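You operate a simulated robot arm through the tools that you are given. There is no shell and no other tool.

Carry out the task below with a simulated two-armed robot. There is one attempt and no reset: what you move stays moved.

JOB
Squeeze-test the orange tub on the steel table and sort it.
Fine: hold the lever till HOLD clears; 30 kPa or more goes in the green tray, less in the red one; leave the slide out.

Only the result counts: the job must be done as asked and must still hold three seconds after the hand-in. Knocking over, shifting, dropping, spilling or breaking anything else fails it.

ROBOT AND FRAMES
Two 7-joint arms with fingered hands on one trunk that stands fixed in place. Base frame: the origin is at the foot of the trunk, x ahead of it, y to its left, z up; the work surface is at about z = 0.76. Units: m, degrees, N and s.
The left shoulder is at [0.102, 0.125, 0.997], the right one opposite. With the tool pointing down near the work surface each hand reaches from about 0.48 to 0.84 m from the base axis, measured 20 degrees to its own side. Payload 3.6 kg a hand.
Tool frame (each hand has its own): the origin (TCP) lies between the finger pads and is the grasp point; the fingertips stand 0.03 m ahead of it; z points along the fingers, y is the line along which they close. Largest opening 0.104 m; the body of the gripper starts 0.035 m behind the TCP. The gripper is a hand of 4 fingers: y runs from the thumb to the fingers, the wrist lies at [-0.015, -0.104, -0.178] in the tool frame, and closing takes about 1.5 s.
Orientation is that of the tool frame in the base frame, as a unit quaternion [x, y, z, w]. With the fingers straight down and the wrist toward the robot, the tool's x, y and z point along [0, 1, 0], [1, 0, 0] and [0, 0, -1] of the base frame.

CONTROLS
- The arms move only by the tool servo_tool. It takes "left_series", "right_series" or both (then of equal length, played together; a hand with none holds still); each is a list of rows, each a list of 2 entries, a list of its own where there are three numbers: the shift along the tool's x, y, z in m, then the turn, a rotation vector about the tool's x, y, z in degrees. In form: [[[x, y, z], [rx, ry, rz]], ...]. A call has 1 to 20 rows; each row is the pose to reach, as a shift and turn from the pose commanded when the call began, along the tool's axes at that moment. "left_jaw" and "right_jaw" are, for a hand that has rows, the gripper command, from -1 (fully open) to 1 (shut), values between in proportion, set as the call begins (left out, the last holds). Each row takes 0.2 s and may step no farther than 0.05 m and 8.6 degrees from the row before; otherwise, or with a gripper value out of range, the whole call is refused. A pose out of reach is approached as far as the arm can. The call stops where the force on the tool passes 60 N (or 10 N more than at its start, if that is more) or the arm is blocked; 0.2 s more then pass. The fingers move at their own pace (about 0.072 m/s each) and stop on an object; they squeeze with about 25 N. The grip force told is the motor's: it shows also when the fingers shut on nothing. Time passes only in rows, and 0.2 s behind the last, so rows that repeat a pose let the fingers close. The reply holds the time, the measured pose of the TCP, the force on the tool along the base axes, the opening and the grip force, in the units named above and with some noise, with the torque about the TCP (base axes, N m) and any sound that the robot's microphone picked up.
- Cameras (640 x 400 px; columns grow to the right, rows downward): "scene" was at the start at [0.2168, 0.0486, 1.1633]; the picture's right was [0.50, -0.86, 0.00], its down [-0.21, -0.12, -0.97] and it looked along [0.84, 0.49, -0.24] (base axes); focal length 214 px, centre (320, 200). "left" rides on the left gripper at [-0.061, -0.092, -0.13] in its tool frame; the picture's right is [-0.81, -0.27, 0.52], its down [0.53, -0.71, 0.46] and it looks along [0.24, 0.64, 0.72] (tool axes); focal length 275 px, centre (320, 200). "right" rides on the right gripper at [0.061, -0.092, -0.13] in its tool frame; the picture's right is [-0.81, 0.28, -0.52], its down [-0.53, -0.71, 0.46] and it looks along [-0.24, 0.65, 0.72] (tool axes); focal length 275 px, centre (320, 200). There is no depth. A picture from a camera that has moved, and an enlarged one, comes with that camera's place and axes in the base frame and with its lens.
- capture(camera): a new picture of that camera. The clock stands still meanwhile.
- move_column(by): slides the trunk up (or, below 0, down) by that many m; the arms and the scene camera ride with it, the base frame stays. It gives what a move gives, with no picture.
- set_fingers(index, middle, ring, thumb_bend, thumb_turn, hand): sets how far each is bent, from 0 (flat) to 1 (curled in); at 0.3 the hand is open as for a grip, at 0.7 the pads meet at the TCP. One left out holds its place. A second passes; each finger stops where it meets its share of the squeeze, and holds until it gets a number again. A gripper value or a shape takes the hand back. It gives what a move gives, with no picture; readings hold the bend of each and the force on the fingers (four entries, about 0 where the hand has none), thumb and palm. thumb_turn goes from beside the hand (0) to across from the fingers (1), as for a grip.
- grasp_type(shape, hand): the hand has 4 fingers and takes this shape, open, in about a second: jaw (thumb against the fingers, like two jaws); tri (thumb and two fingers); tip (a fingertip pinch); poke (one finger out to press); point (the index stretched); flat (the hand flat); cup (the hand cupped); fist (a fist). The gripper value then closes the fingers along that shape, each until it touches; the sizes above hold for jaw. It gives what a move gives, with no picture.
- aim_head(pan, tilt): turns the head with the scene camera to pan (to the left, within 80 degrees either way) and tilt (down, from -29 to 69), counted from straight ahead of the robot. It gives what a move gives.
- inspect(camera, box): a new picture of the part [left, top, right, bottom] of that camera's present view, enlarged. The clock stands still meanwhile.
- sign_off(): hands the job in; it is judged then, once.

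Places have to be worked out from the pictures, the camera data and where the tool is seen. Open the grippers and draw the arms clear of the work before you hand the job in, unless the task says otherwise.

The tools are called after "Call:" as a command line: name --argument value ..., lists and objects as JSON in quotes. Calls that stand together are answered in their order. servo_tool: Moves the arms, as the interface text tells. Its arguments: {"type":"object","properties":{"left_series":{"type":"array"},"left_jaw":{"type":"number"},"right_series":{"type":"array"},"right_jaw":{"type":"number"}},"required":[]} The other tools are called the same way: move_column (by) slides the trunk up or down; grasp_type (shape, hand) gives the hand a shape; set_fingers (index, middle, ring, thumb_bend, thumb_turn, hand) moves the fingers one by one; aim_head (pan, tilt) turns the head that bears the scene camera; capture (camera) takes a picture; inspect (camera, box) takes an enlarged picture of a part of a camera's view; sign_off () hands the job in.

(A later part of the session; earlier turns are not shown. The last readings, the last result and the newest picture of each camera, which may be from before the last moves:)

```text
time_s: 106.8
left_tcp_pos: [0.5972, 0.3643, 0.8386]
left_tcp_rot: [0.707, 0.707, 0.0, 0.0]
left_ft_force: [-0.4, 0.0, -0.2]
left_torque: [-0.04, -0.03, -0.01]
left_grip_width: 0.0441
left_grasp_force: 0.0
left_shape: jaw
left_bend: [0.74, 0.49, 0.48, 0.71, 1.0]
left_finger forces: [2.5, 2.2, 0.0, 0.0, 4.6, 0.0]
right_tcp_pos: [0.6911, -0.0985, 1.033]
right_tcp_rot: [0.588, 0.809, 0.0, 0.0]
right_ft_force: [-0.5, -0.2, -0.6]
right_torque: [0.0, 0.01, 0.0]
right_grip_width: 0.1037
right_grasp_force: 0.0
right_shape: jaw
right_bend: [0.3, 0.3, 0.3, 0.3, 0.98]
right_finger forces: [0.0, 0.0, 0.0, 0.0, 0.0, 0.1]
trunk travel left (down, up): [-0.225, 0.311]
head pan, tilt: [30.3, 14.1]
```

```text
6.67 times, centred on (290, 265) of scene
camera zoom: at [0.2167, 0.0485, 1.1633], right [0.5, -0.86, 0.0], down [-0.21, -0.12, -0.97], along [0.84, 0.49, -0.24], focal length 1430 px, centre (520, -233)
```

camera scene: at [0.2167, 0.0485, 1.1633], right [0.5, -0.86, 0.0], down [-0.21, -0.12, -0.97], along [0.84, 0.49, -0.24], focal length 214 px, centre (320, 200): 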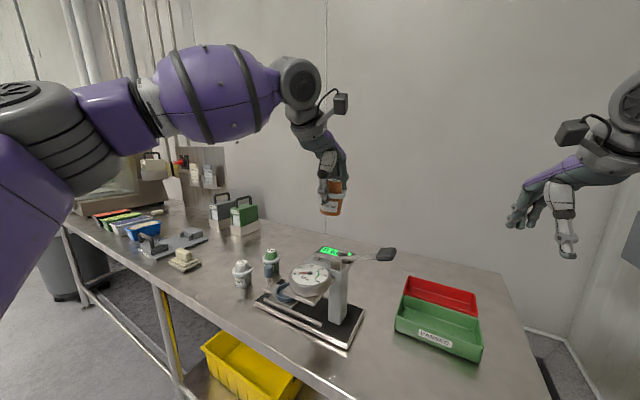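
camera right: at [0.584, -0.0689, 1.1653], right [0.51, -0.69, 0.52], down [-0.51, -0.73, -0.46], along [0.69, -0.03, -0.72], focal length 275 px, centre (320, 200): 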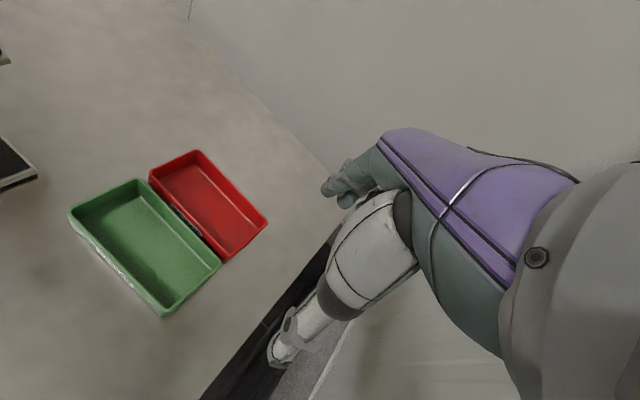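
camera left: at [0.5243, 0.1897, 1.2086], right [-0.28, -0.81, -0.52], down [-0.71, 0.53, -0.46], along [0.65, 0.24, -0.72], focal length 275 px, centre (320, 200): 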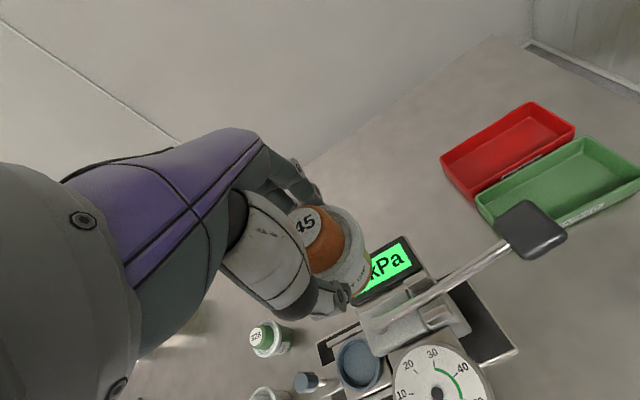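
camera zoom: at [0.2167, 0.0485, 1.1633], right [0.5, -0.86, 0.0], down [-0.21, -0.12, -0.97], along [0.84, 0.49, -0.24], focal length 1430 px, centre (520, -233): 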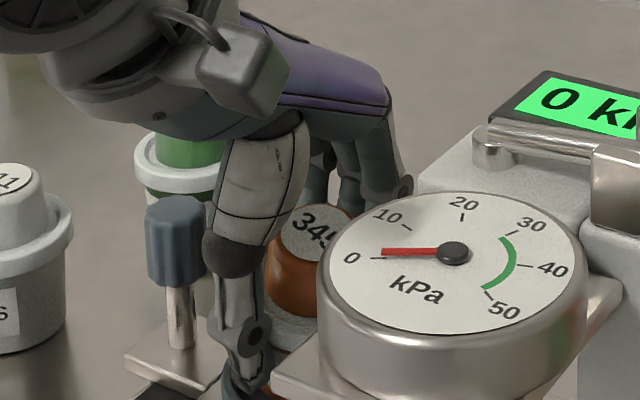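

The clamp is light so far and the tub partly straightened. I'll close further for a firm grip.

Call:
servo_tool --left_series '[[[0, 0, 0], [0, 0, 0]], [[0, 0, 0], [0, 0, 0]], [[0, 0, 0], [0, 0, 0]], [[0, 0, 0], [0, 0, 0]], [[0, 0, 0], [0, 0, 0]]]' --left_jaw 0.5

Call:
inspect --camera "left" --box '[240, 140, 440, 380]'

Call:
inspect --camera "scene" --box '[250, 235, 330, 295]'

```text
time_s: 108.0
left_tcp_pos: [0.598, 0.3636, 0.8391]
left_tcp_rot: [0.707, 0.707, 0.0, 0.0]
left_ft_force: [-1.0, -0.4, 0.4]
left_torque: [0.01, 0.03, 0.0]
left_grip_width: 0.0428
left_grasp_force: 24.7
left_shape: jaw
left_bend: [0.74, 0.49, 0.53, 0.74, 1.0]
left_finger forces: [14.3, 7.7, 0.0, 0.0, 22.2, 0.0]
right_tcp_pos: [0.692, -0.0985, 1.0345]
right_tcp_rot: [0.588, 0.809, 0.0, 0.0]
right_ft_force: [-0.4, -0.8, -0.7]
right_torque: [0.0, -0.02, 0.0]
right_grip_width: 0.1038
right_grasp_force: 0.1
right_shape: jaw
right_bend: [0.3, 0.3, 0.3, 0.3, 0.98]
right_finger forces: [0.1, 0.0, 0.0, 0.1, 0.0, 0.0]
trunk travel left (down, up): [-0.225, 0.311]
head pan, tilt: [30.3, 14.1]
```

```text
1.67 times, centred on (340, 260) of left
camera zoom: at [0.5055, 0.3022, 0.9712], right [-0.28, -0.81, -0.52], down [-0.71, 0.53, -0.46], along [0.65, 0.24, -0.72], focal length 459 px, centre (287, 100)
```

zoom: 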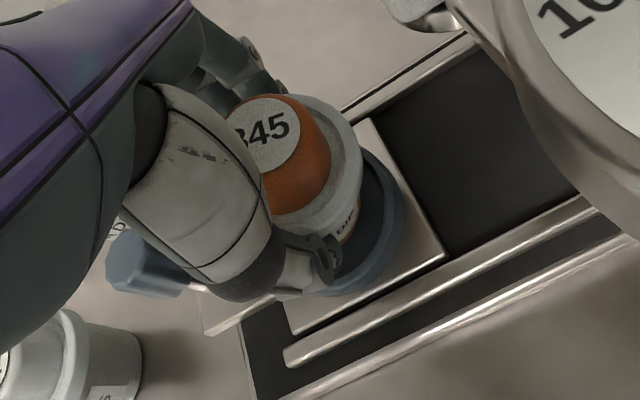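

```text
6.67 times, centred on (290, 265) of scene
camera zoom: at [0.2167, 0.0486, 1.1633], right [0.5, -0.86, 0.0], down [-0.21, -0.12, -0.97], along [0.84, 0.49, -0.24], focal length 1430 px, centre (520, -233)
```

zoom: 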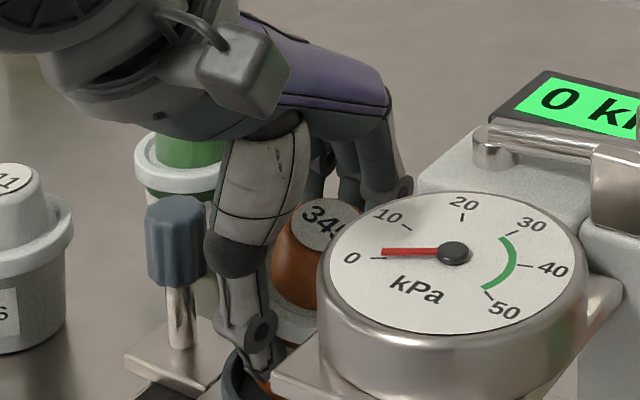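

It is firmly gripped under the rim, with a tilt toward −y remaining. I'll lift 3 cm to see the tub and cup clearly.

Call:
servo_tool --left_series '[[[0, 0, -0.006], [0, 0, 0]], [[0, 0, -0.015], [0, 0, 0]], [[0, 0, -0.025], [0, 0, 0]], [[0, 0, -0.035], [0, 0, 0]], [[0, 0, -0.035], [0, 0, 0]]]'

Call:
inspect --camera "left" --box '[240, 140, 440, 380]'

Call:
inspect --camera "scene" --box '[250, 220, 330, 280]'

```text
time_s: 109.2
left_tcp_pos: [0.5973, 0.3642, 0.8726]
left_tcp_rot: [0.708, 0.706, 0.0, 0.0]
left_ft_force: [0.5, -0.6, -0.5]
left_torque: [0.01, 0.02, -0.01]
left_grip_width: 0.0426
left_grasp_force: 24.6
left_shape: jaw
left_bend: [0.74, 0.49, 0.53, 0.74, 1.0]
left_finger forces: [14.5, 7.9, 0.0, 0.0, 22.0, 0.0]
right_tcp_pos: [0.6914, -0.0979, 1.0343]
right_tcp_rot: [0.588, 0.809, 0.0, 0.0]
right_ft_force: [-0.1, -0.2, 1.0]
right_torque: [-0.02, -0.02, -0.01]
right_grip_width: 0.1037
right_grasp_force: 0.1
right_shape: jaw
right_bend: [0.3, 0.3, 0.3, 0.3, 0.98]
right_finger forces: [0.0, 0.0, 0.1, 0.1, 0.0, 0.0]
trunk travel left (down, up): [-0.225, 0.311]
head pan, tilt: [30.3, 14.1]
```

```text
1.67 times, centred on (340, 260) of left
camera zoom: at [0.5052, 0.3022, 1.0051], right [-0.28, -0.81, -0.52], down [-0.71, 0.53, -0.46], along [0.65, 0.24, -0.72], focal length 459 px, centre (287, 100)
```

zoom: 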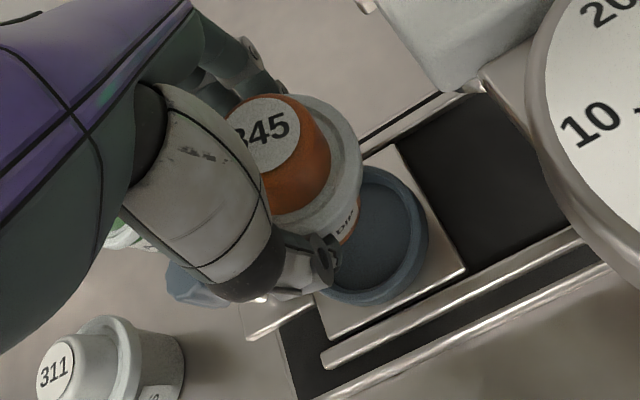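

```text
6.67 times, centred on (290, 250) of scene
camera zoom: at [0.2169, 0.0486, 1.1632], right [0.5, -0.86, 0.0], down [-0.21, -0.12, -0.97], along [0.84, 0.49, -0.24], focal length 1430 px, centre (520, -133)
```

zoom: 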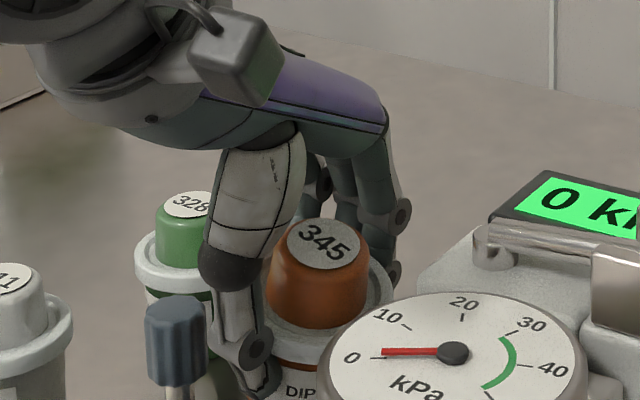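

The tub leans toward the robot and right by roughly 15–20°. I'll counter-tilt the hand by about 15° to bring the tub vertical, lifting a little at the same time, and check.

Call:
servo_tool --left_series '[[[0, 0, -0.01], [2.5, -3.5, 0]], [[0, 0, -0.02], [5, -7, 0]], [[0, 0, -0.03], [7.5, -10, 0]], [[0, 0, -0.03], [9, -12, 0]], [[0, 0, -0.03], [9, -12, 0]]]'

Call:
inspect --camera "scene" --box '[250, 205, 330, 265]'

Call:
inspect --camera "left" --box '[240, 140, 440, 380]'

```text
time_s: 110.4
left_tcp_pos: [0.5973, 0.3634, 0.9041]
left_tcp_rot: [0.702, 0.7, -0.13, 0.017]
left_ft_force: [-0.5, 0.3, -0.8]
left_torque: [0.01, 0.01, 0.01]
left_grip_width: 0.0428
left_grasp_force: 25.1
left_shape: jaw
left_bend: [0.74, 0.49, 0.53, 0.74, 1.0]
left_finger forces: [14.5, 8.2, 0.0, 0.1, 22.1, 0.0]
right_tcp_pos: [0.6924, -0.0979, 1.0336]
right_tcp_rot: [0.588, 0.809, 0.0, 0.0]
right_ft_force: [-0.3, -1.0, 0.2]
right_torque: [0.01, -0.02, -0.01]
right_grip_width: 0.104
right_grasp_force: 0.0
right_shape: jaw
right_bend: [0.3, 0.3, 0.3, 0.3, 0.98]
right_finger forces: [0.1, 0.0, 0.0, 0.0, 0.0, 0.1]
trunk travel left (down, up): [-0.225, 0.311]
head pan, tilt: [30.3, 14.1]
```

```text
6.67 times, centred on (290, 235) of scene
camera zoom: at [0.2168, 0.0486, 1.1632], right [0.5, -0.86, 0.0], down [-0.21, -0.12, -0.97], along [0.84, 0.49, -0.24], focal length 1430 px, centre (520, -33)
```

zoom: 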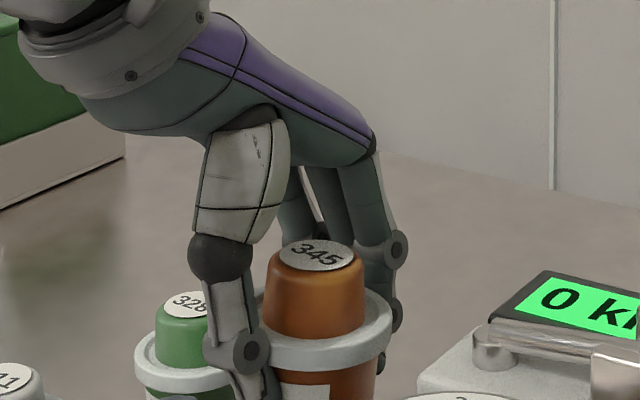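

```text
1.67 times, centred on (340, 260) of left
camera zoom: at [0.5272, 0.3315, 1.0584], right [-0.34, -0.9, -0.29], down [-0.78, 0.44, -0.44], along [0.52, 0.08, -0.85], focal length 459 px, centre (287, 100)
```

zoom: 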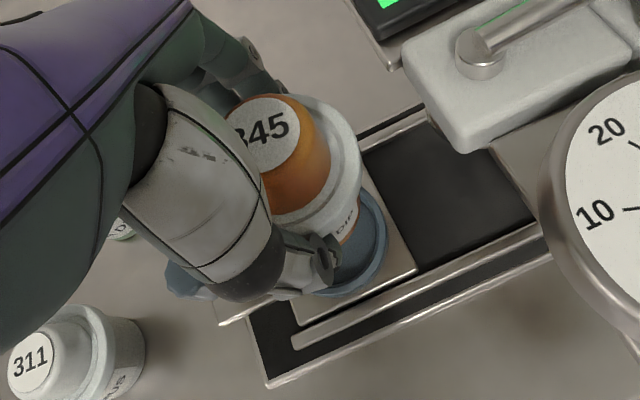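

The tub is now nearly vertical and the under-rim grip is firm. I'll carry it high over the tester toward a free table spot at about (0.56, 0.01), right of the tester, where the right hand can take over; first half of the way now.

Call:
servo_tool --left_series '[[[-0.0093, -0.007, -0.0435], [0, 0, 0]], [[-0.0186, -0.014, -0.0869], [0, 0, 0]], [[-0.028, -0.0209, -0.1304], [0, 0, 0]], [[-0.0373, -0.0279, -0.1739], [0, 0, 0]], [[-0.0812, -0.0321, -0.1638], [0, 0, 0]], [[-0.1251, -0.0363, -0.1537], [0, 0, 0]], [[-0.169, -0.0405, -0.1436], [0, 0, 0]], [[-0.2129, -0.0447, -0.1335], [0, 0, 0]], [[-0.2129, -0.0447, -0.1335], [0, 0, 0]]]'

Call:
capture --camera "scene"

Call:
capture --camera "left"

```text
time_s: 112.4
left_tcp_pos: [0.5799, 0.1847, 1.0859]
left_tcp_rot: [0.702, 0.701, -0.128, 0.018]
left_ft_force: [-0.2, -0.3, -0.1]
left_torque: [-0.01, 0.01, 0.0]
left_grip_width: 0.0425
left_grasp_force: 24.7
left_shape: jaw
left_bend: [0.74, 0.49, 0.53, 0.74, 1.0]
left_finger forces: [14.5, 8.2, 0.0, 0.1, 21.9, 0.0]
right_tcp_pos: [0.6917, -0.0992, 1.0329]
right_tcp_rot: [0.588, 0.809, 0.0, 0.0]
right_ft_force: [0.1, -0.4, -0.2]
right_torque: [0.0, -0.01, 0.04]
right_grip_width: 0.1037
right_grasp_force: 0.1
right_shape: jaw
right_bend: [0.3, 0.3, 0.3, 0.3, 0.98]
right_finger forces: [0.1, 0.0, 0.0, 0.0, 0.0, 0.1]
trunk travel left (down, up): [-0.225, 0.311]
head pan, tilt: [30.3, 14.1]
```

```text
taken
camera scene: at [0.2168, 0.0488, 1.1632], right [0.5, -0.86, 0.0], down [-0.21, -0.12, -0.97], along [0.84, 0.49, -0.24], focal length 214 px, centre (320, 200)
```

scene: 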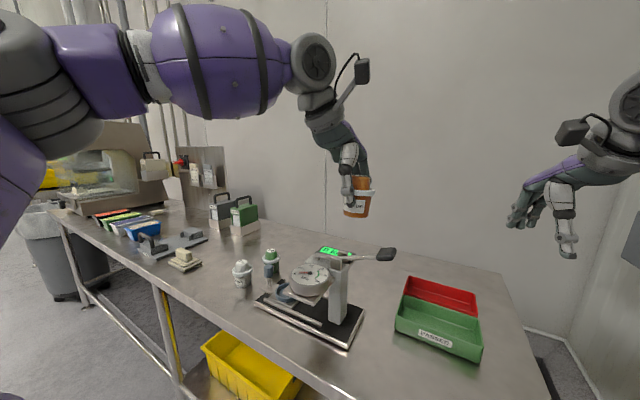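

```text
taken
camera left: at [0.5096, 0.1526, 1.2387], right [-0.34, -0.9, -0.29], down [-0.78, 0.44, -0.44], along [0.52, 0.08, -0.85], focal length 275 px, centre (320, 200)
```

left: 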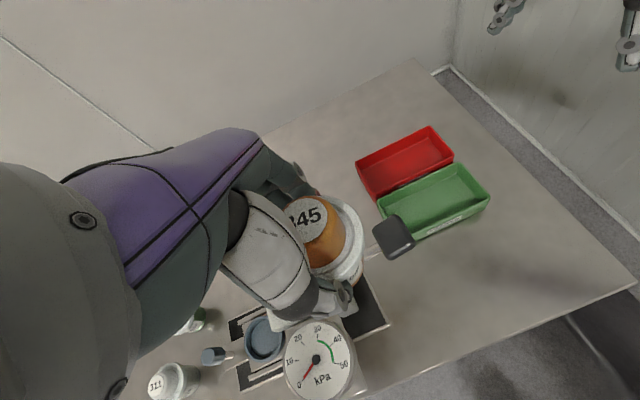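

The tub is steady. I'll retract the right hand for clearance before bringing the left hand further to the right.

Call:
servo_tool --right_series '[[[-0.027, -0.025, -0.0195], [0, 0, 0]], [[-0.054, -0.05, -0.039], [0, 0, 0]], [[-0.081, -0.075, -0.0585], [0, 0, 0]], [[-0.108, -0.1, -0.078], [0, 0, 0]], [[-0.135, -0.124, -0.0975], [0, 0, 0]], [[-0.162, -0.149, -0.117], [0, 0, 0]], [[-0.162, -0.149, -0.117], [0, 0, 0]]]'

Call:
servo_tool --left_series '[[[-0.0439, -0.0042, 0.0101], [0, 0, 0]], [[-0.0878, -0.0084, 0.0202], [0, 0, 0]], [[-0.1317, -0.0126, 0.0303], [0, 0, 0]], [[-0.1668, -0.016, 0.0384], [0, 0, 0]], [[-0.1668, -0.016, 0.0384], [0, 0, 0]]]'

Call:
capture --camera "scene"

Call:
capture --camera "left"

```text
time_s: 114.0
left_tcp_pos: [0.5789, 0.1852, 1.0852]
left_tcp_rot: [0.701, 0.701, -0.13, 0.019]
left_ft_force: [0.7, 0.2, -1.1]
left_torque: [-0.02, -0.03, 0.01]
left_grip_width: 0.0425
left_grasp_force: 25.9
left_shape: jaw
left_bend: [0.74, 0.49, 0.53, 0.74, 1.0]
left_finger forces: [14.5, 8.3, 0.0, 0.0, 22.0, 0.1]
right_tcp_pos: [0.6201, -0.2597, 1.1276]
right_tcp_rot: [0.589, 0.808, 0.001, 0.002]
right_ft_force: [0.3, -0.3, 0.4]
right_torque: [-0.01, 0.01, 0.03]
right_grip_width: 0.104
right_grasp_force: 0.1
right_shape: jaw
right_bend: [0.3, 0.3, 0.3, 0.3, 0.98]
right_finger forces: [0.1, 0.0, 0.1, 0.1, 0.0, 0.0]
right hand out of reach, approached as far as the arm can: row 5, 6, 7
trunk travel left (down, up): [-0.225, 0.311]
head pan, tilt: [30.3, 14.1]
```

```text
time_s: 115.2
left_tcp_pos: [0.5535, 0.0698, 1.0824]
left_tcp_rot: [0.702, 0.7, -0.129, 0.019]
left_ft_force: [-1.2, -0.1, -0.7]
left_torque: [0.03, -0.02, -0.01]
left_grip_width: 0.0427
left_grasp_force: 25.0
left_shape: jaw
left_bend: [0.74, 0.49, 0.53, 0.74, 1.0]
left_finger forces: [14.4, 8.4, 0.1, 0.0, 22.3, 0.0]
left hand out of reach, approached as far as the arm can: row 3, 4, 5
right_tcp_pos: [0.6191, -0.2602, 1.1282]
right_tcp_rot: [0.588, 0.809, 0.0, 0.0]
right_ft_force: [-0.6, -0.3, 0.1]
right_torque: [-0.04, -0.01, -0.01]
right_grip_width: 0.1036
right_grasp_force: 0.1
right_shape: jaw
right_bend: [0.3, 0.3, 0.3, 0.3, 0.98]
right_finger forces: [0.0, 0.1, 0.0, 0.0, 0.0, 0.0]
trunk travel left (down, up): [-0.225, 0.311]
head pan, tilt: [30.3, 14.1]
```

```text
taken
camera scene: at [0.2159, 0.0484, 1.1635], right [0.5, -0.86, 0.0], down [-0.21, -0.12, -0.97], along [0.84, 0.49, -0.24], focal length 214 px, centre (320, 200)
```

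scene: 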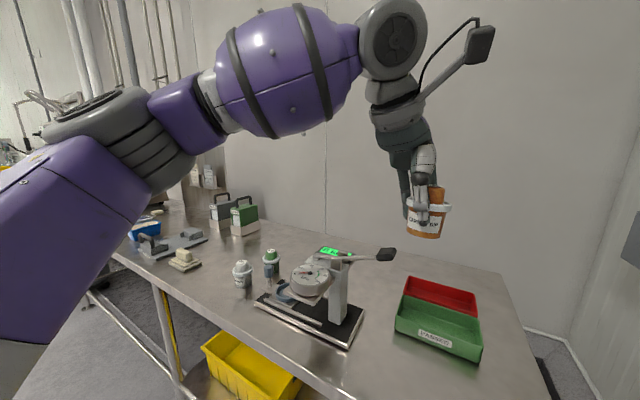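

```text
taken
camera left: at [0.4839, 0.0368, 1.2362], right [-0.34, -0.89, -0.29], down [-0.78, 0.44, -0.44], along [0.52, 0.08, -0.85], focal length 275 px, centre (320, 200)
```

left: 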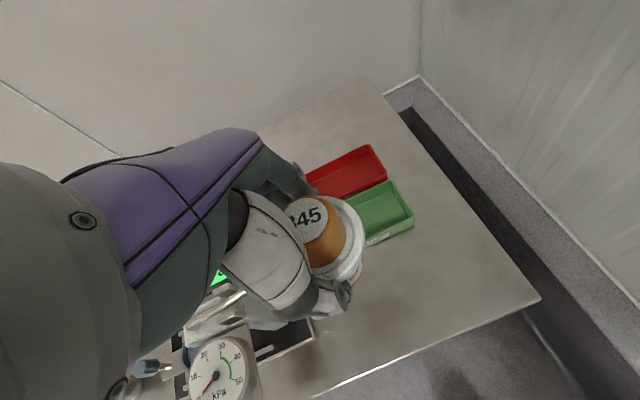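

The wrist limits further travel with the current yaw. I'll yaw the hand about the vertical by 40° (wrist swinging left) while moving over to (0.56, 0.0), staying high.

Call:
servo_tool --left_series '[[[0, 0, 0], [1.66, 1.24, 7.73]], [[-0.01, 0.001, 0.002], [3.3, 2.5, 15.5]], [[-0.025, 0.003, 0.005], [5.0, 3.7, 23.2]], [[-0.045, 0.005, 0.009], [6.6, 5.0, 30.9]], [[-0.0686, 0.0075, 0.0135], [8.3, 6.2, 38.6]], [[-0.0686, 0.0075, 0.0135], [8.3, 6.2, 38.6]]]'

Call:
capture --camera "scene"

Call:
capture --camera "left"

```text
time_s: 116.6
left_tcp_pos: [0.5624, 0.0638, 1.0632]
left_tcp_rot: [0.883, 0.451, -0.129, -0.022]
left_ft_force: [0.5, -0.8, -0.8]
left_torque: [0.02, 0.0, -0.02]
left_grip_width: 0.0428
left_grasp_force: 25.4
left_shape: jaw
left_bend: [0.74, 0.49, 0.53, 0.74, 1.0]
left_finger forces: [14.1, 8.4, 0.0, 0.0, 22.0, 0.0]
left hand out of reach, approached as far as the arm can: row 3, 4, 5, 6
right_tcp_pos: [0.6194, -0.2592, 1.127]
right_tcp_rot: [0.589, 0.808, 0.001, 0.001]
right_ft_force: [-0.9, 0.6, -0.1]
right_torque: [0.04, -0.01, -0.01]
right_grip_width: 0.1037
right_grasp_force: 0.1
right_shape: jaw
right_bend: [0.3, 0.3, 0.3, 0.3, 0.98]
right_finger forces: [0.1, 0.0, 0.0, 0.0, 0.0, 0.1]
trunk travel left (down, up): [-0.225, 0.311]
head pan, tilt: [30.3, 14.1]
```

```text
taken
camera scene: at [0.2166, 0.048, 1.1633], right [0.5, -0.86, 0.0], down [-0.21, -0.12, -0.97], along [0.84, 0.49, -0.24], focal length 214 px, centre (320, 200)
```

scene: 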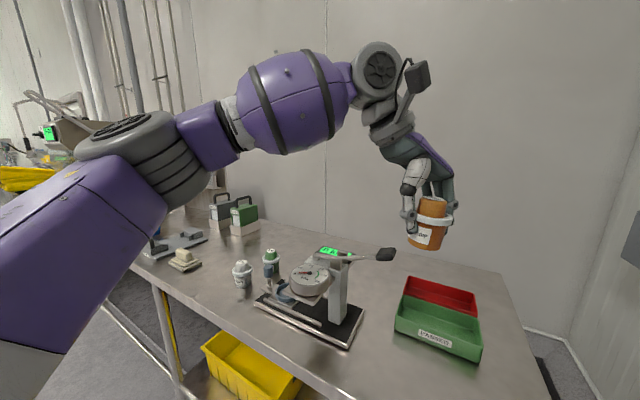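

```text
taken
camera left: at [0.4863, 0.0787, 1.2171], right [-0.8, -0.53, -0.29], down [-0.38, 0.81, -0.44], along [0.47, -0.24, -0.85], focal length 275 px, centre (320, 200)
```

left: 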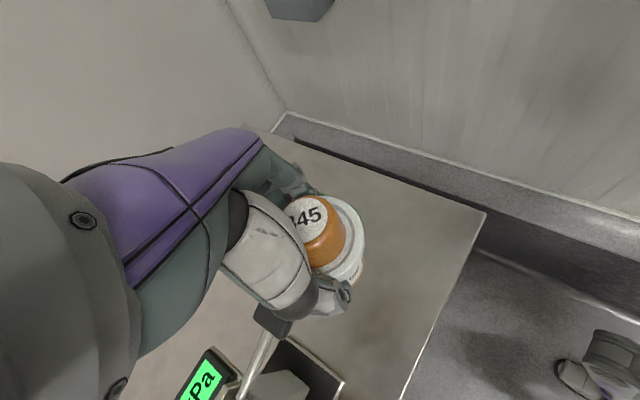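

The yaw was reached but y stays limited to about 0.06. A spot near (0.53, 0.06) on the table just right of the tester would suit both hands; I'll move there and check reach while descending to z ≈ 1.0.

Call:
servo_tool --left_series '[[[-0.0027, -0.008, 0.033], [0, 0, 0]], [[-0.0054, -0.016, 0.0659], [0, 0, 0]], [[-0.0054, -0.016, 0.0659], [0, 0, 0]]]'

Call:
capture --camera "scene"

Call:
capture --camera "left"

```text
time_s: 117.4
left_tcp_pos: [0.5298, 0.0619, 1.0007]
left_tcp_rot: [0.883, 0.451, -0.128, -0.021]
left_ft_force: [1.0, -0.6, -1.0]
left_torque: [0.02, 0.01, 0.04]
left_grip_width: 0.0426
left_grasp_force: 25.1
left_shape: jaw
left_bend: [0.74, 0.49, 0.53, 0.74, 1.0]
left_finger forces: [14.2, 8.4, 0.0, 0.0, 22.0, 0.1]
right_tcp_pos: [0.6197, -0.2591, 1.1267]
right_tcp_rot: [0.589, 0.808, 0.001, -0.001]
right_ft_force: [-0.1, -0.5, 0.4]
right_torque: [0.01, 0.0, 0.02]
right_grip_width: 0.1039
right_grasp_force: 0.1
right_shape: jaw
right_bend: [0.3, 0.3, 0.3, 0.3, 0.98]
right_finger forces: [0.0, 0.0, 0.0, 0.0, 0.0, 0.0]
trunk travel left (down, up): [-0.225, 0.311]
head pan, tilt: [30.3, 14.1]
```

```text
taken
camera scene: at [0.2168, 0.0485, 1.1632], right [0.5, -0.86, 0.0], down [-0.21, -0.12, -0.97], along [0.84, 0.49, -0.24], focal length 214 px, centre (320, 200)
```

scene: 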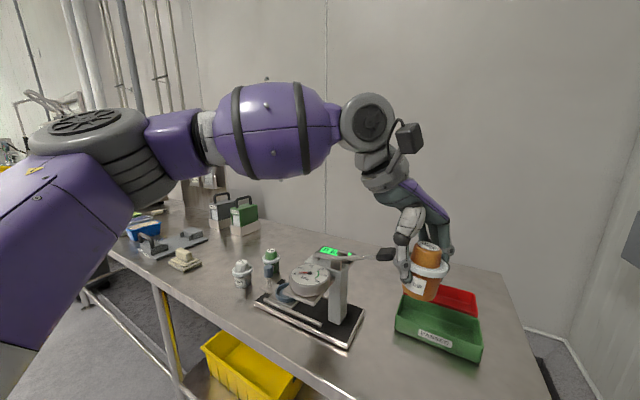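

```text
taken
camera left: at [0.4557, 0.0769, 1.1558], right [-0.8, -0.53, -0.29], down [-0.38, 0.81, -0.44], along [0.47, -0.24, -0.85], focal length 275 px, centre (320, 200)
```

left: 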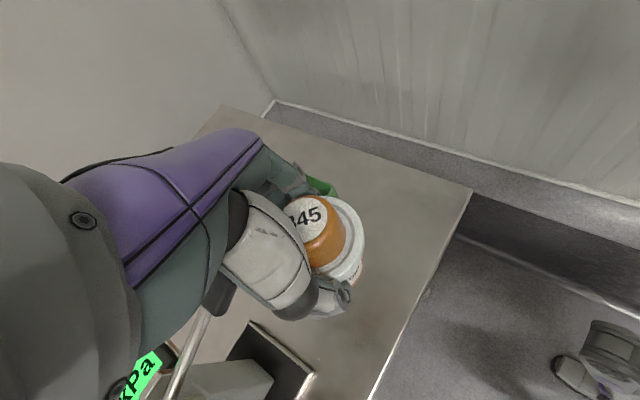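

That pose was reached. The lever grip is close, so I'll try to get 4 cm more clearance toward −y at this height.

Call:
servo_tool --left_series '[[[-0.016, 0.0119, 0.0016], [0, 0, 0]], [[-0.0321, 0.0237, 0.0031], [0, 0, 0]], [[-0.0321, 0.0237, 0.0031], [0, 0, 0]]]'

Call:
inspect --camera "scene" --box '[330, 130, 490, 300]'

```text
time_s: 118.2
left_tcp_pos: [0.5309, 0.0241, 1.0041]
left_tcp_rot: [0.883, 0.452, -0.128, -0.021]
left_ft_force: [0.4, -0.3, -1.7]
left_torque: [0.02, 0.01, -0.02]
left_grip_width: 0.0427
left_grasp_force: 25.1
left_shape: jaw
left_bend: [0.74, 0.49, 0.53, 0.74, 1.0]
left_finger forces: [14.3, 8.4, 0.0, 0.1, 21.9, 0.1]
right_tcp_pos: [0.6205, -0.2588, 1.1274]
right_tcp_rot: [0.589, 0.808, -0.001, 0.0]
right_ft_force: [-1.0, 0.2, 0.0]
right_torque: [0.05, 0.02, -0.03]
right_grip_width: 0.1038
right_grasp_force: 0.0
right_shape: jaw
right_bend: [0.3, 0.3, 0.3, 0.3, 0.98]
right_finger forces: [0.0, 0.0, 0.1, 0.1, 0.0, 0.0]
trunk travel left (down, up): [-0.225, 0.311]
head pan, tilt: [30.3, 14.1]
```

```text
2.35 times, centred on (410, 215) of scene
camera zoom: at [0.2167, 0.0486, 1.1633], right [0.5, -0.86, 0.0], down [-0.21, -0.12, -0.97], along [0.84, 0.49, -0.24], focal length 505 px, centre (108, 165)
```

zoom: 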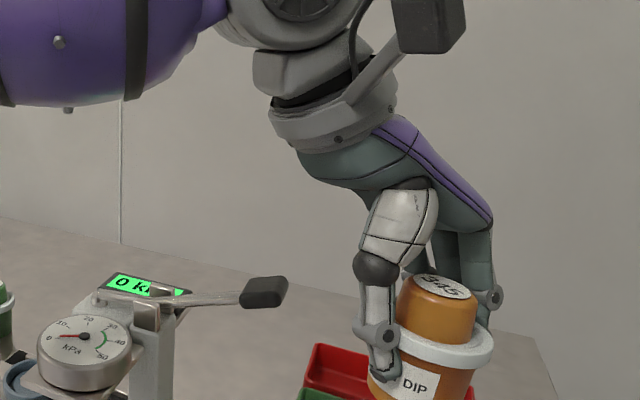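

That worked, and the tub hangs vertical. I'll go a bit further to about (0.55, −0.03), where there is ample clearance from lever and trays.

Call:
servo_tool --left_series '[[[-0.016, 0.0239, -0.0004], [0, 0, 0]], [[-0.0321, 0.0478, -0.0008], [0, 0, 0]], [[-0.0321, 0.0478, -0.0008], [0, 0, 0]]]'

Call:
capture --camera "scene"

Call:
capture --camera "left"

Call:
capture --camera "right"

```text
time_s: 119.0
left_tcp_pos: [0.5329, 0.0155, 1.0038]
left_tcp_rot: [0.883, 0.452, -0.129, -0.021]
left_ft_force: [-0.3, -0.4, -0.5]
left_torque: [-0.01, 0.02, 0.03]
left_grip_width: 0.0424
left_grasp_force: 24.3
left_shape: jaw
left_bend: [0.74, 0.49, 0.53, 0.74, 1.0]
left_finger forces: [14.2, 8.4, 0.0, 0.1, 22.0, 0.0]
left hand out of reach, approached as far as the arm can: row 1, 2, 3
right_tcp_pos: [0.6193, -0.259, 1.1283]
right_tcp_rot: [0.589, 0.808, 0.001, 0.0]
right_ft_force: [-1.0, 0.4, -0.3]
right_torque: [0.01, -0.02, -0.01]
right_grip_width: 0.1039
right_grasp_force: 0.2
right_shape: jaw
right_bend: [0.3, 0.3, 0.3, 0.3, 0.98]
right_finger forces: [0.1, 0.0, 0.0, 0.0, 0.1, 0.0]
trunk travel left (down, up): [-0.225, 0.311]
head pan, tilt: [30.3, 14.1]
```

```text
taken
camera scene: at [0.2167, 0.0486, 1.1633], right [0.5, -0.86, 0.0], down [-0.21, -0.12, -0.97], along [0.84, 0.49, -0.24], focal length 214 px, centre (320, 200)
```

scene: 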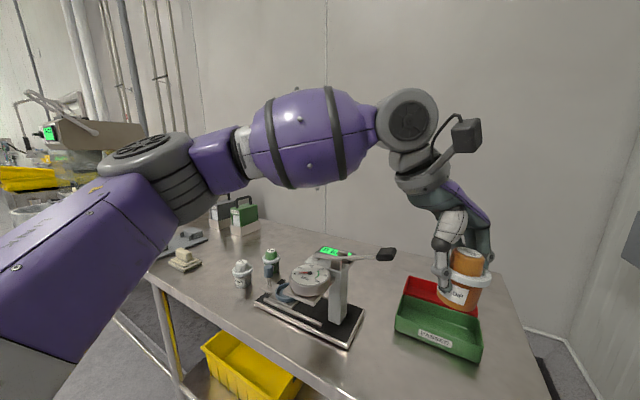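

```text
taken
camera left: at [0.4586, 0.0306, 1.1574], right [-0.8, -0.53, -0.29], down [-0.38, 0.81, -0.44], along [0.47, -0.24, -0.85], focal length 275 px, centre (320, 200)
```

left: 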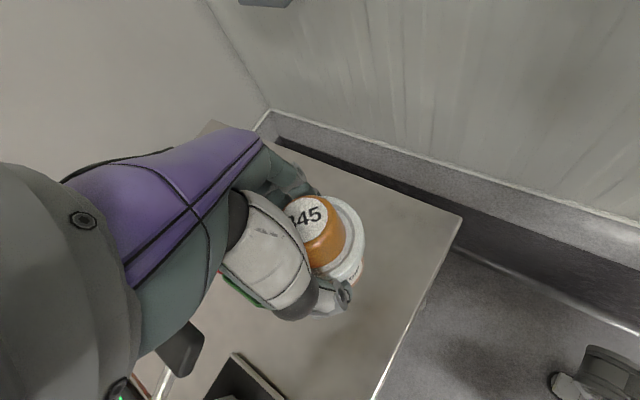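

```text
taken
camera right: at [0.5121, -0.2298, 1.259], right [0.51, -0.69, 0.52], down [-0.51, -0.73, -0.46], along [0.69, -0.03, -0.72], focal length 275 px, centre (320, 200)
```

right: 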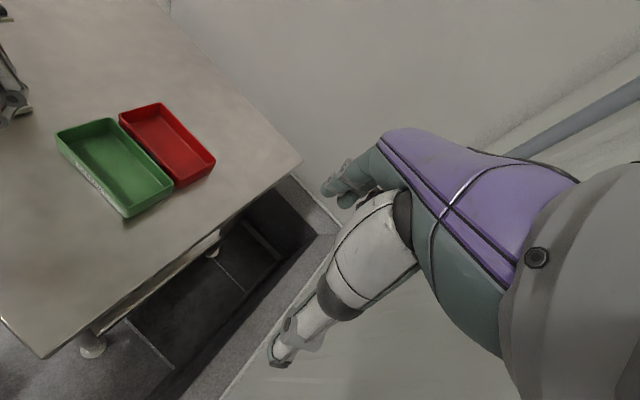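

The limit here is about (0.533, 0.016), which is fine: table front edge is at x≈0.47 and the lever is 9 cm away. I'll descend vertically here, first by 12 cm.

Call:
servo_tool --left_series '[[[0.0083, 0.0062, 0.0387], [0, 0, 0]], [[0.0166, 0.0124, 0.0773], [0, 0, 0]], [[0.025, 0.0186, 0.116], [0, 0, 0]], [[0.025, 0.0186, 0.116], [0, 0, 0]]]'

Call:
capture --camera "scene"

Call:
capture --camera "left"

```text
time_s: 120.0
left_tcp_pos: [0.5333, 0.0133, 0.882]
left_tcp_rot: [0.883, 0.451, -0.129, -0.021]
left_ft_force: [0.0, -0.7, -1.0]
left_torque: [-0.02, -0.01, 0.0]
left_grip_width: 0.0427
left_grasp_force: 25.7
left_shape: jaw
left_bend: [0.74, 0.49, 0.53, 0.74, 1.0]
left_finger forces: [14.2, 8.5, 0.0, 0.0, 21.9, 0.0]
right_tcp_pos: [0.6188, -0.2589, 1.1273]
right_tcp_rot: [0.588, 0.809, 0.0, 0.0]
right_ft_force: [0.6, 0.5, -0.6]
right_torque: [0.01, -0.01, -0.03]
right_grip_width: 0.1037
right_grasp_force: 0.1
right_shape: jaw
right_bend: [0.3, 0.3, 0.3, 0.3, 0.98]
right_finger forces: [0.0, 0.1, 0.1, 0.1, 0.1, 0.0]
trunk travel left (down, up): [-0.225, 0.311]
head pan, tilt: [30.3, 14.1]
```

```text
taken
camera scene: at [0.2166, 0.0485, 1.1633], right [0.5, -0.86, 0.0], down [-0.21, -0.12, -0.97], along [0.84, 0.49, -0.24], focal length 214 px, centre (320, 200)
```

scene: 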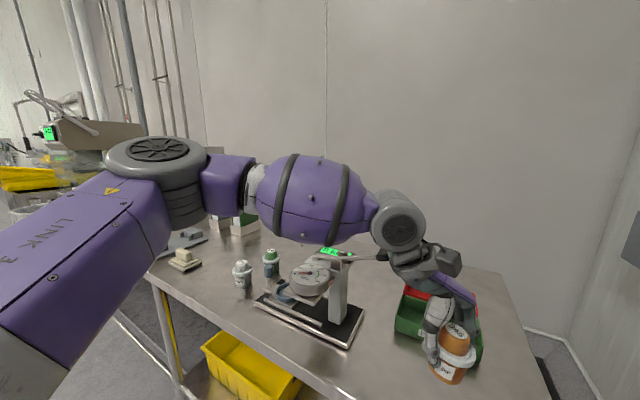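

```text
taken
camera left: at [0.4587, 0.0286, 1.0354], right [-0.8, -0.53, -0.29], down [-0.38, 0.81, -0.44], along [0.47, -0.24, -0.85], focal length 275 px, centre (320, 200)
```

left: 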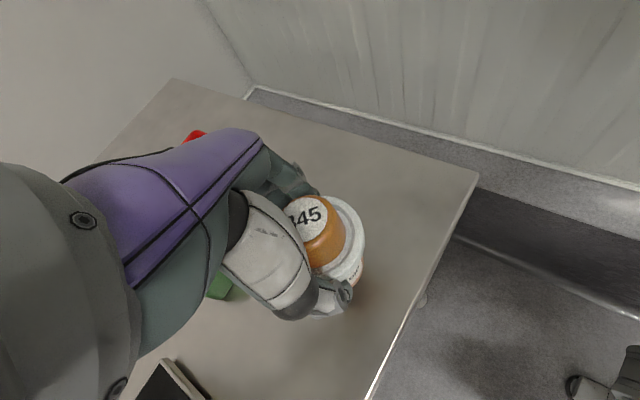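

Clear of everything. I'll lower the next 5.5 cm and then feel for the table in small steps.

Call:
servo_tool --left_series '[[[0.0042, 0.0031, 0.0193], [0, 0, 0]], [[0.0083, 0.0062, 0.0387], [0, 0, 0]], [[0.0104, 0.0078, 0.0483], [0, 0, 0]], [[0.0115, 0.0085, 0.0531], [0, 0, 0]], [[0.0115, 0.0085, 0.0531], [0, 0, 0]]]'

Call:
inspect --camera "scene" --box '[390, 260, 510, 400]'

```text
time_s: 121.2
left_tcp_pos: [0.5339, 0.0145, 0.8285]
left_tcp_rot: [0.883, 0.451, -0.128, -0.022]
left_ft_force: [0.7, -0.2, -1.2]
left_torque: [-0.02, 0.0, -0.02]
left_grip_width: 0.0424
left_grasp_force: 24.8
left_shape: jaw
left_bend: [0.74, 0.49, 0.53, 0.74, 1.0]
left_finger forces: [14.0, 8.4, 0.1, 0.1, 21.8, 0.0]
right_tcp_pos: [0.62, -0.2601, 1.1276]
right_tcp_rot: [0.588, 0.809, 0.0, 0.001]
right_ft_force: [-0.2, 0.1, -0.4]
right_torque: [0.02, -0.02, -0.02]
right_grip_width: 0.104
right_grasp_force: 0.1
right_shape: jaw
right_bend: [0.3, 0.3, 0.3, 0.3, 0.98]
right_finger forces: [0.0, 0.1, 0.0, 0.0, 0.1, 0.0]
trunk travel left (down, up): [-0.225, 0.311]
head pan, tilt: [30.3, 14.1]
```

```text
2.86 times, centred on (450, 330) of scene
camera zoom: at [0.2168, 0.0486, 1.1632], right [0.5, -0.86, 0.0], down [-0.21, -0.12, -0.97], along [0.84, 0.49, -0.24], focal length 613 px, centre (-51, -171)
```

zoom: 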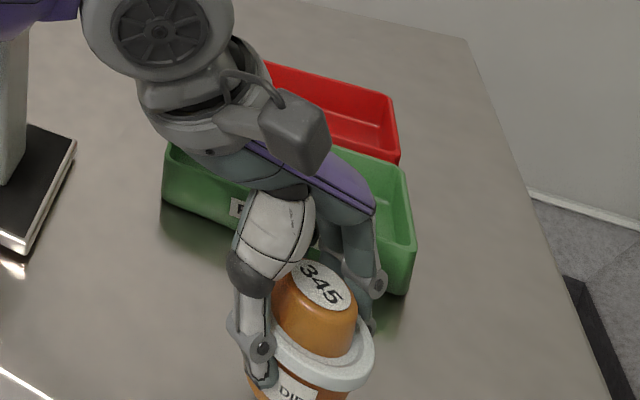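

No contact yet at z 0.8285. I'll lower in 3 mm steps.

Call:
servo_tool --left_series '[[[0.0006, 0.0005, 0.0029], [0, 0, 0]], [[0.0012, 0.0009, 0.0058], [0, 0, 0]], [[0.0019, 0.0014, 0.0087], [0, 0, 0]], [[0.0019, 0.0014, 0.0087], [0, 0, 0]]]'

```text
time_s: 122.2
left_tcp_pos: [0.5329, 0.0141, 0.8208]
left_tcp_rot: [0.883, 0.451, -0.128, -0.02]
left_ft_force: [-0.2, -0.7, -1.4]
left_torque: [0.01, -0.01, -0.02]
left_grip_width: 0.0425
left_grasp_force: 25.2
left_shape: jaw
left_bend: [0.74, 0.49, 0.53, 0.74, 1.0]
left_finger forces: [14.0, 8.4, 0.1, 0.0, 21.9, 0.1]
right_tcp_pos: [0.6192, -0.2594, 1.1272]
right_tcp_rot: [0.588, 0.809, -0.001, 0.0]
right_ft_force: [-0.7, -0.1, 0.7]
right_torque: [-0.02, 0.01, 0.02]
right_grip_width: 0.1038
right_grasp_force: 0.0
right_shape: jaw
right_bend: [0.3, 0.3, 0.3, 0.3, 0.98]
right_finger forces: [0.0, 0.0, 0.0, 0.0, 0.1, 0.0]
trunk travel left (down, up): [-0.225, 0.311]
head pan, tilt: [30.3, 14.1]
```

Call:
servo_tool --left_series '[[[0.0004, 0.0003, 0.0019], [0, 0, 0]], [[0.0008, 0.0006, 0.0039], [0, 0, 0]], [[0.0012, 0.0009, 0.0058], [0, 0, 0]], [[0.0012, 0.0009, 0.0058], [0, 0, 0]]]'

```text
time_s: 123.2
left_tcp_pos: [0.5327, 0.0132, 0.8158]
left_tcp_rot: [0.883, 0.451, -0.128, -0.021]
left_ft_force: [-0.7, 0.1, -0.7]
left_torque: [0.02, 0.01, -0.03]
left_grip_width: 0.0428
left_grasp_force: 24.7
left_shape: jaw
left_bend: [0.74, 0.49, 0.53, 0.74, 1.0]
left_finger forces: [14.0, 8.4, 0.0, 0.1, 21.8, 0.0]
right_tcp_pos: [0.6197, -0.2586, 1.1269]
right_tcp_rot: [0.588, 0.809, 0.0, 0.0]
right_ft_force: [-0.4, -0.6, -0.2]
right_torque: [-0.01, -0.02, 0.02]
right_grip_width: 0.1038
right_grasp_force: 0.1
right_shape: jaw
right_bend: [0.3, 0.3, 0.3, 0.3, 0.98]
right_finger forces: [0.0, 0.0, 0.1, 0.0, 0.0, 0.0]
trunk travel left (down, up): [-0.225, 0.311]
head pan, tilt: [30.3, 14.1]
```

Still no contact at z 0.816; I continue lowering in 2 mm steps.

Call:
servo_tool --left_series '[[[0.0004, 0.0003, 0.0019], [0, 0, 0]], [[0.0008, 0.0006, 0.0039], [0, 0, 0]], [[0.0012, 0.0009, 0.0058], [0, 0, 0]], [[0.0012, 0.0009, 0.0058], [0, 0, 0]]]'

Call:
inspect --camera "left" --box '[240, 140, 440, 380]'

```text
time_s: 124.2
left_tcp_pos: [0.5334, 0.0121, 0.8082]
left_tcp_rot: [0.883, 0.451, -0.13, -0.02]
left_ft_force: [-0.5, 0.1, 0.4]
left_torque: [-0.01, -0.02, 0.01]
left_grip_width: 0.0427
left_grasp_force: 25.2
left_shape: jaw
left_bend: [0.74, 0.49, 0.53, 0.74, 1.0]
left_finger forces: [14.1, 8.4, 0.0, 0.1, 21.9, 0.1]
right_tcp_pos: [0.6207, -0.2589, 1.1272]
right_tcp_rot: [0.588, 0.809, 0.001, 0.001]
right_ft_force: [-0.4, -0.3, 0.2]
right_torque: [0.0, -0.01, -0.01]
right_grip_width: 0.1037
right_grasp_force: 0.0
right_shape: jaw
right_bend: [0.3, 0.3, 0.3, 0.3, 0.98]
right_finger forces: [0.0, 0.0, 0.0, 0.0, 0.0, 0.0]
trunk travel left (down, up): [-0.225, 0.311]
head pan, tilt: [30.3, 14.1]
```

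```text
1.67 times, centred on (340, 260) of left
camera zoom: at [0.4579, 0.0279, 0.9624], right [-0.8, -0.53, -0.29], down [-0.38, 0.81, -0.44], along [0.47, -0.24, -0.85], focal length 459 px, centre (287, 100)
```

zoom: 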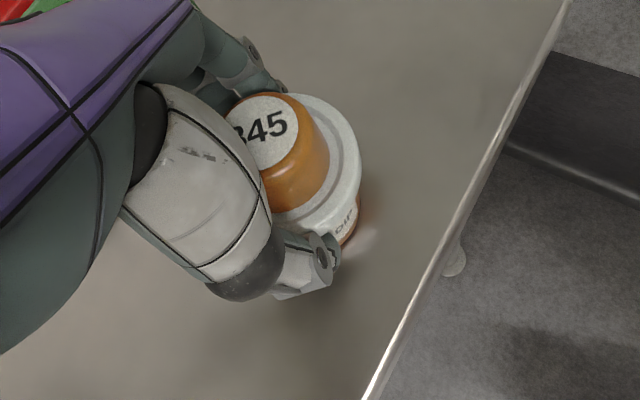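

Vertical force just went from about −1 to +0.4 N, suggesting first contact. I'll go 2 mm more to confirm.

Call:
servo_tool --left_series '[[[0.0002, 0.0002, 0.001], [0, 0, 0]], [[0.0004, 0.0003, 0.0019], [0, 0, 0]], [[0.0004, 0.0003, 0.0019], [0, 0, 0]]]'

```text
time_s: 125.0
left_tcp_pos: [0.5314, 0.0122, 0.8077]
left_tcp_rot: [0.883, 0.451, -0.128, -0.022]
left_ft_force: [3.5, 2.1, 9.7]
left_torque: [-0.14, -0.12, 0.02]
left_grip_width: 0.0424
left_grasp_force: 24.9
left_shape: jaw
left_bend: [0.74, 0.49, 0.53, 0.74, 1.0]
left_finger forces: [14.5, 9.1, 0.1, 0.0, 24.5, 0.1]
right_tcp_pos: [0.6182, -0.2592, 1.1281]
right_tcp_rot: [0.589, 0.808, 0.0, 0.0]
right_ft_force: [-0.1, 0.1, 0.2]
right_torque: [0.01, 0.04, -0.01]
right_grip_width: 0.1039
right_grasp_force: 0.0
right_shape: jaw
right_bend: [0.3, 0.3, 0.3, 0.3, 0.98]
right_finger forces: [0.1, 0.0, 0.1, 0.1, 0.0, 0.0]
trunk travel left (down, up): [-0.225, 0.311]
head pan, tilt: [30.3, 14.1]
```

Firm contact with the table (9.7 N). I'll ease up 1.5 mm and open the hand.

Call:
servo_tool --left_series '[[[-0.0003, -0.0002, -0.0014], [0, 0, 0]], [[-0.0003, -0.0002, -0.0014], [0, 0, 0]], [[-0.0003, -0.0002, -0.0014], [0, 0, 0]]]'

Call:
servo_tool --left_series '[[[0, 0, 0], [0, 0, 0]], [[0, 0, 0], [0, 0, 0]], [[0, 0, 0], [0, 0, 0]], [[0, 0, 0], [0, 0, 0]], [[0, 0, 0], [0, 0, 0]]]' --left_jaw -1

Call:
inspect --camera "left" --box '[240, 140, 440, 380]'

Call:
inspect --camera "scene" --box '[390, 260, 510, 400]'

```text
time_s: 125.8
left_tcp_pos: [0.5318, 0.0126, 0.8077]
left_tcp_rot: [0.883, 0.451, -0.128, -0.021]
left_ft_force: [2.7, 1.1, 5.0]
left_torque: [-0.11, -0.13, 0.06]
left_grip_width: 0.0427
left_grasp_force: 24.4
left_shape: jaw
left_bend: [0.74, 0.49, 0.53, 0.74, 1.0]
left_finger forces: [15.0, 9.2, 0.0, 0.0, 23.5, 0.0]
right_tcp_pos: [0.618, -0.2596, 1.1281]
right_tcp_rot: [0.589, 0.808, 0.001, 0.0]
right_ft_force: [0.6, -0.5, 0.1]
right_torque: [0.01, 0.02, -0.02]
right_grip_width: 0.1037
right_grasp_force: 0.1
right_shape: jaw
right_bend: [0.3, 0.3, 0.3, 0.3, 0.98]
right_finger forces: [0.0, 0.0, 0.0, 0.1, 0.0, 0.0]
trunk travel left (down, up): [-0.225, 0.311]
head pan, tilt: [30.3, 14.1]
```

```text
time_s: 127.0
left_tcp_pos: [0.533, 0.0116, 0.8076]
left_tcp_rot: [0.883, 0.451, -0.128, -0.021]
left_ft_force: [0.0, 0.8, -0.3]
left_torque: [0.01, 0.0, 0.0]
left_grip_width: 0.1038
left_grasp_force: 0.1
left_shape: jaw
left_bend: [0.3, 0.3, 0.3, 0.3, 0.98]
left_finger forces: [0.0, 0.1, 0.0, 0.1, 0.0, 0.0]
right_tcp_pos: [0.6194, -0.2583, 1.1275]
right_tcp_rot: [0.589, 0.808, 0.0, 0.0]
right_ft_force: [-0.4, 0.6, 0.3]
right_torque: [-0.02, 0.02, -0.03]
right_grip_width: 0.1037
right_grasp_force: 0.0
right_shape: jaw
right_bend: [0.3, 0.3, 0.3, 0.3, 0.98]
right_finger forces: [0.2, 0.0, 0.0, 0.0, 0.1, 0.0]
trunk travel left (down, up): [-0.225, 0.311]
head pan, tilt: [30.3, 14.1]
```

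```text
1.67 times, centred on (340, 260) of left
camera zoom: at [0.4574, 0.027, 0.9614], right [-0.8, -0.53, -0.29], down [-0.38, 0.81, -0.44], along [0.47, -0.24, -0.85], focal length 459 px, centre (287, 100)
```

zoom: 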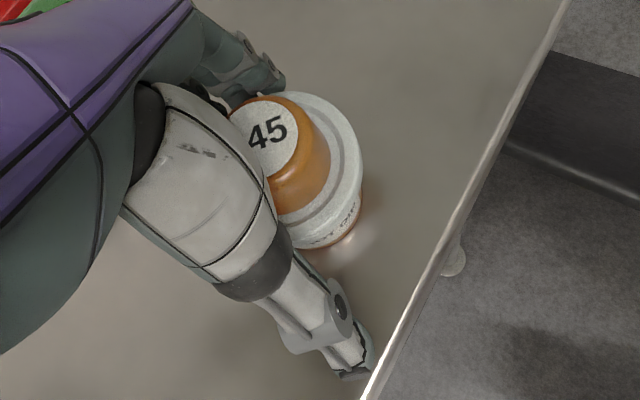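

```text
2.86 times, centred on (450, 330) of scene
camera zoom: at [0.2168, 0.0486, 1.1632], right [0.5, -0.86, 0.0], down [-0.21, -0.12, -0.97], along [0.84, 0.49, -0.24], focal length 613 px, centre (-51, -171)
```

zoom: 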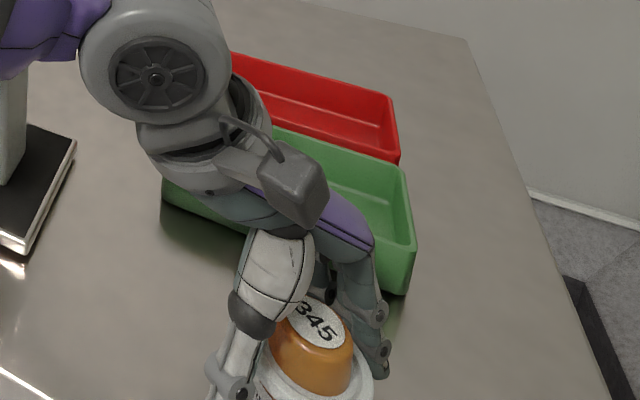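

The tub stands upright on the table. I'll raise the left hand straight up, then view.

Call:
servo_tool --left_series '[[[-0.0042, -0.0031, -0.0193], [0, 0, 0]], [[-0.0104, -0.0078, -0.0483], [0, 0, 0]], [[-0.0187, -0.014, -0.0869], [0, 0, 0]], [[-0.027, -0.0202, -0.1256], [0, 0, 0]], [[-0.0354, -0.0264, -0.1642], [0, 0, 0]], [[-0.0354, -0.0264, -0.1642], [0, 0, 0]]]'

Call:
capture --camera "scene"

Call:
capture --camera "left"

```text
time_s: 128.4
left_tcp_pos: [0.534, 0.0157, 0.977]
left_tcp_rot: [0.883, 0.451, -0.129, -0.022]
left_ft_force: [-0.5, -0.6, -0.9]
left_torque: [0.01, 0.04, 0.0]
left_grip_width: 0.104
left_grasp_force: 0.1
left_shape: jaw
left_bend: [0.3, 0.3, 0.3, 0.3, 0.98]
left_finger forces: [0.0, 0.0, 0.0, 0.1, 0.0, 0.0]
right_tcp_pos: [0.6197, -0.2595, 1.1278]
right_tcp_rot: [0.588, 0.809, 0.0, -0.001]
right_ft_force: [-0.4, -0.5, -0.5]
right_torque: [-0.02, 0.02, -0.02]
right_grip_width: 0.1039
right_grasp_force: 0.0
right_shape: jaw
right_bend: [0.3, 0.3, 0.3, 0.3, 0.98]
right_finger forces: [0.0, 0.0, 0.0, 0.1, 0.0, 0.0]
trunk travel left (down, up): [-0.225, 0.311]
head pan, tilt: [30.3, 14.1]
```

```text
taken
camera scene: at [0.2168, 0.0486, 1.1632], right [0.5, -0.86, 0.0], down [-0.21, -0.12, -0.97], along [0.84, 0.49, -0.24], focal length 214 px, centre (320, 200)
```

scene: 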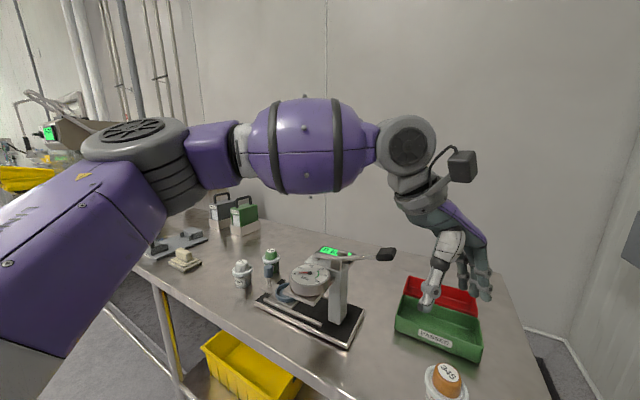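

```text
taken
camera left: at [0.4596, 0.03, 1.1307], right [-0.8, -0.53, -0.29], down [-0.38, 0.81, -0.44], along [0.47, -0.24, -0.85], focal length 275 px, centre (320, 200)
```

left: 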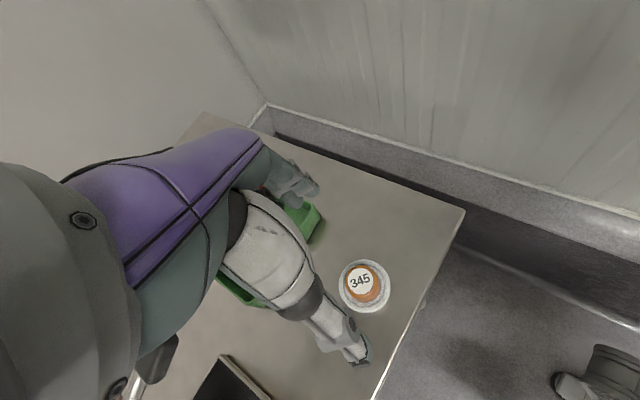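

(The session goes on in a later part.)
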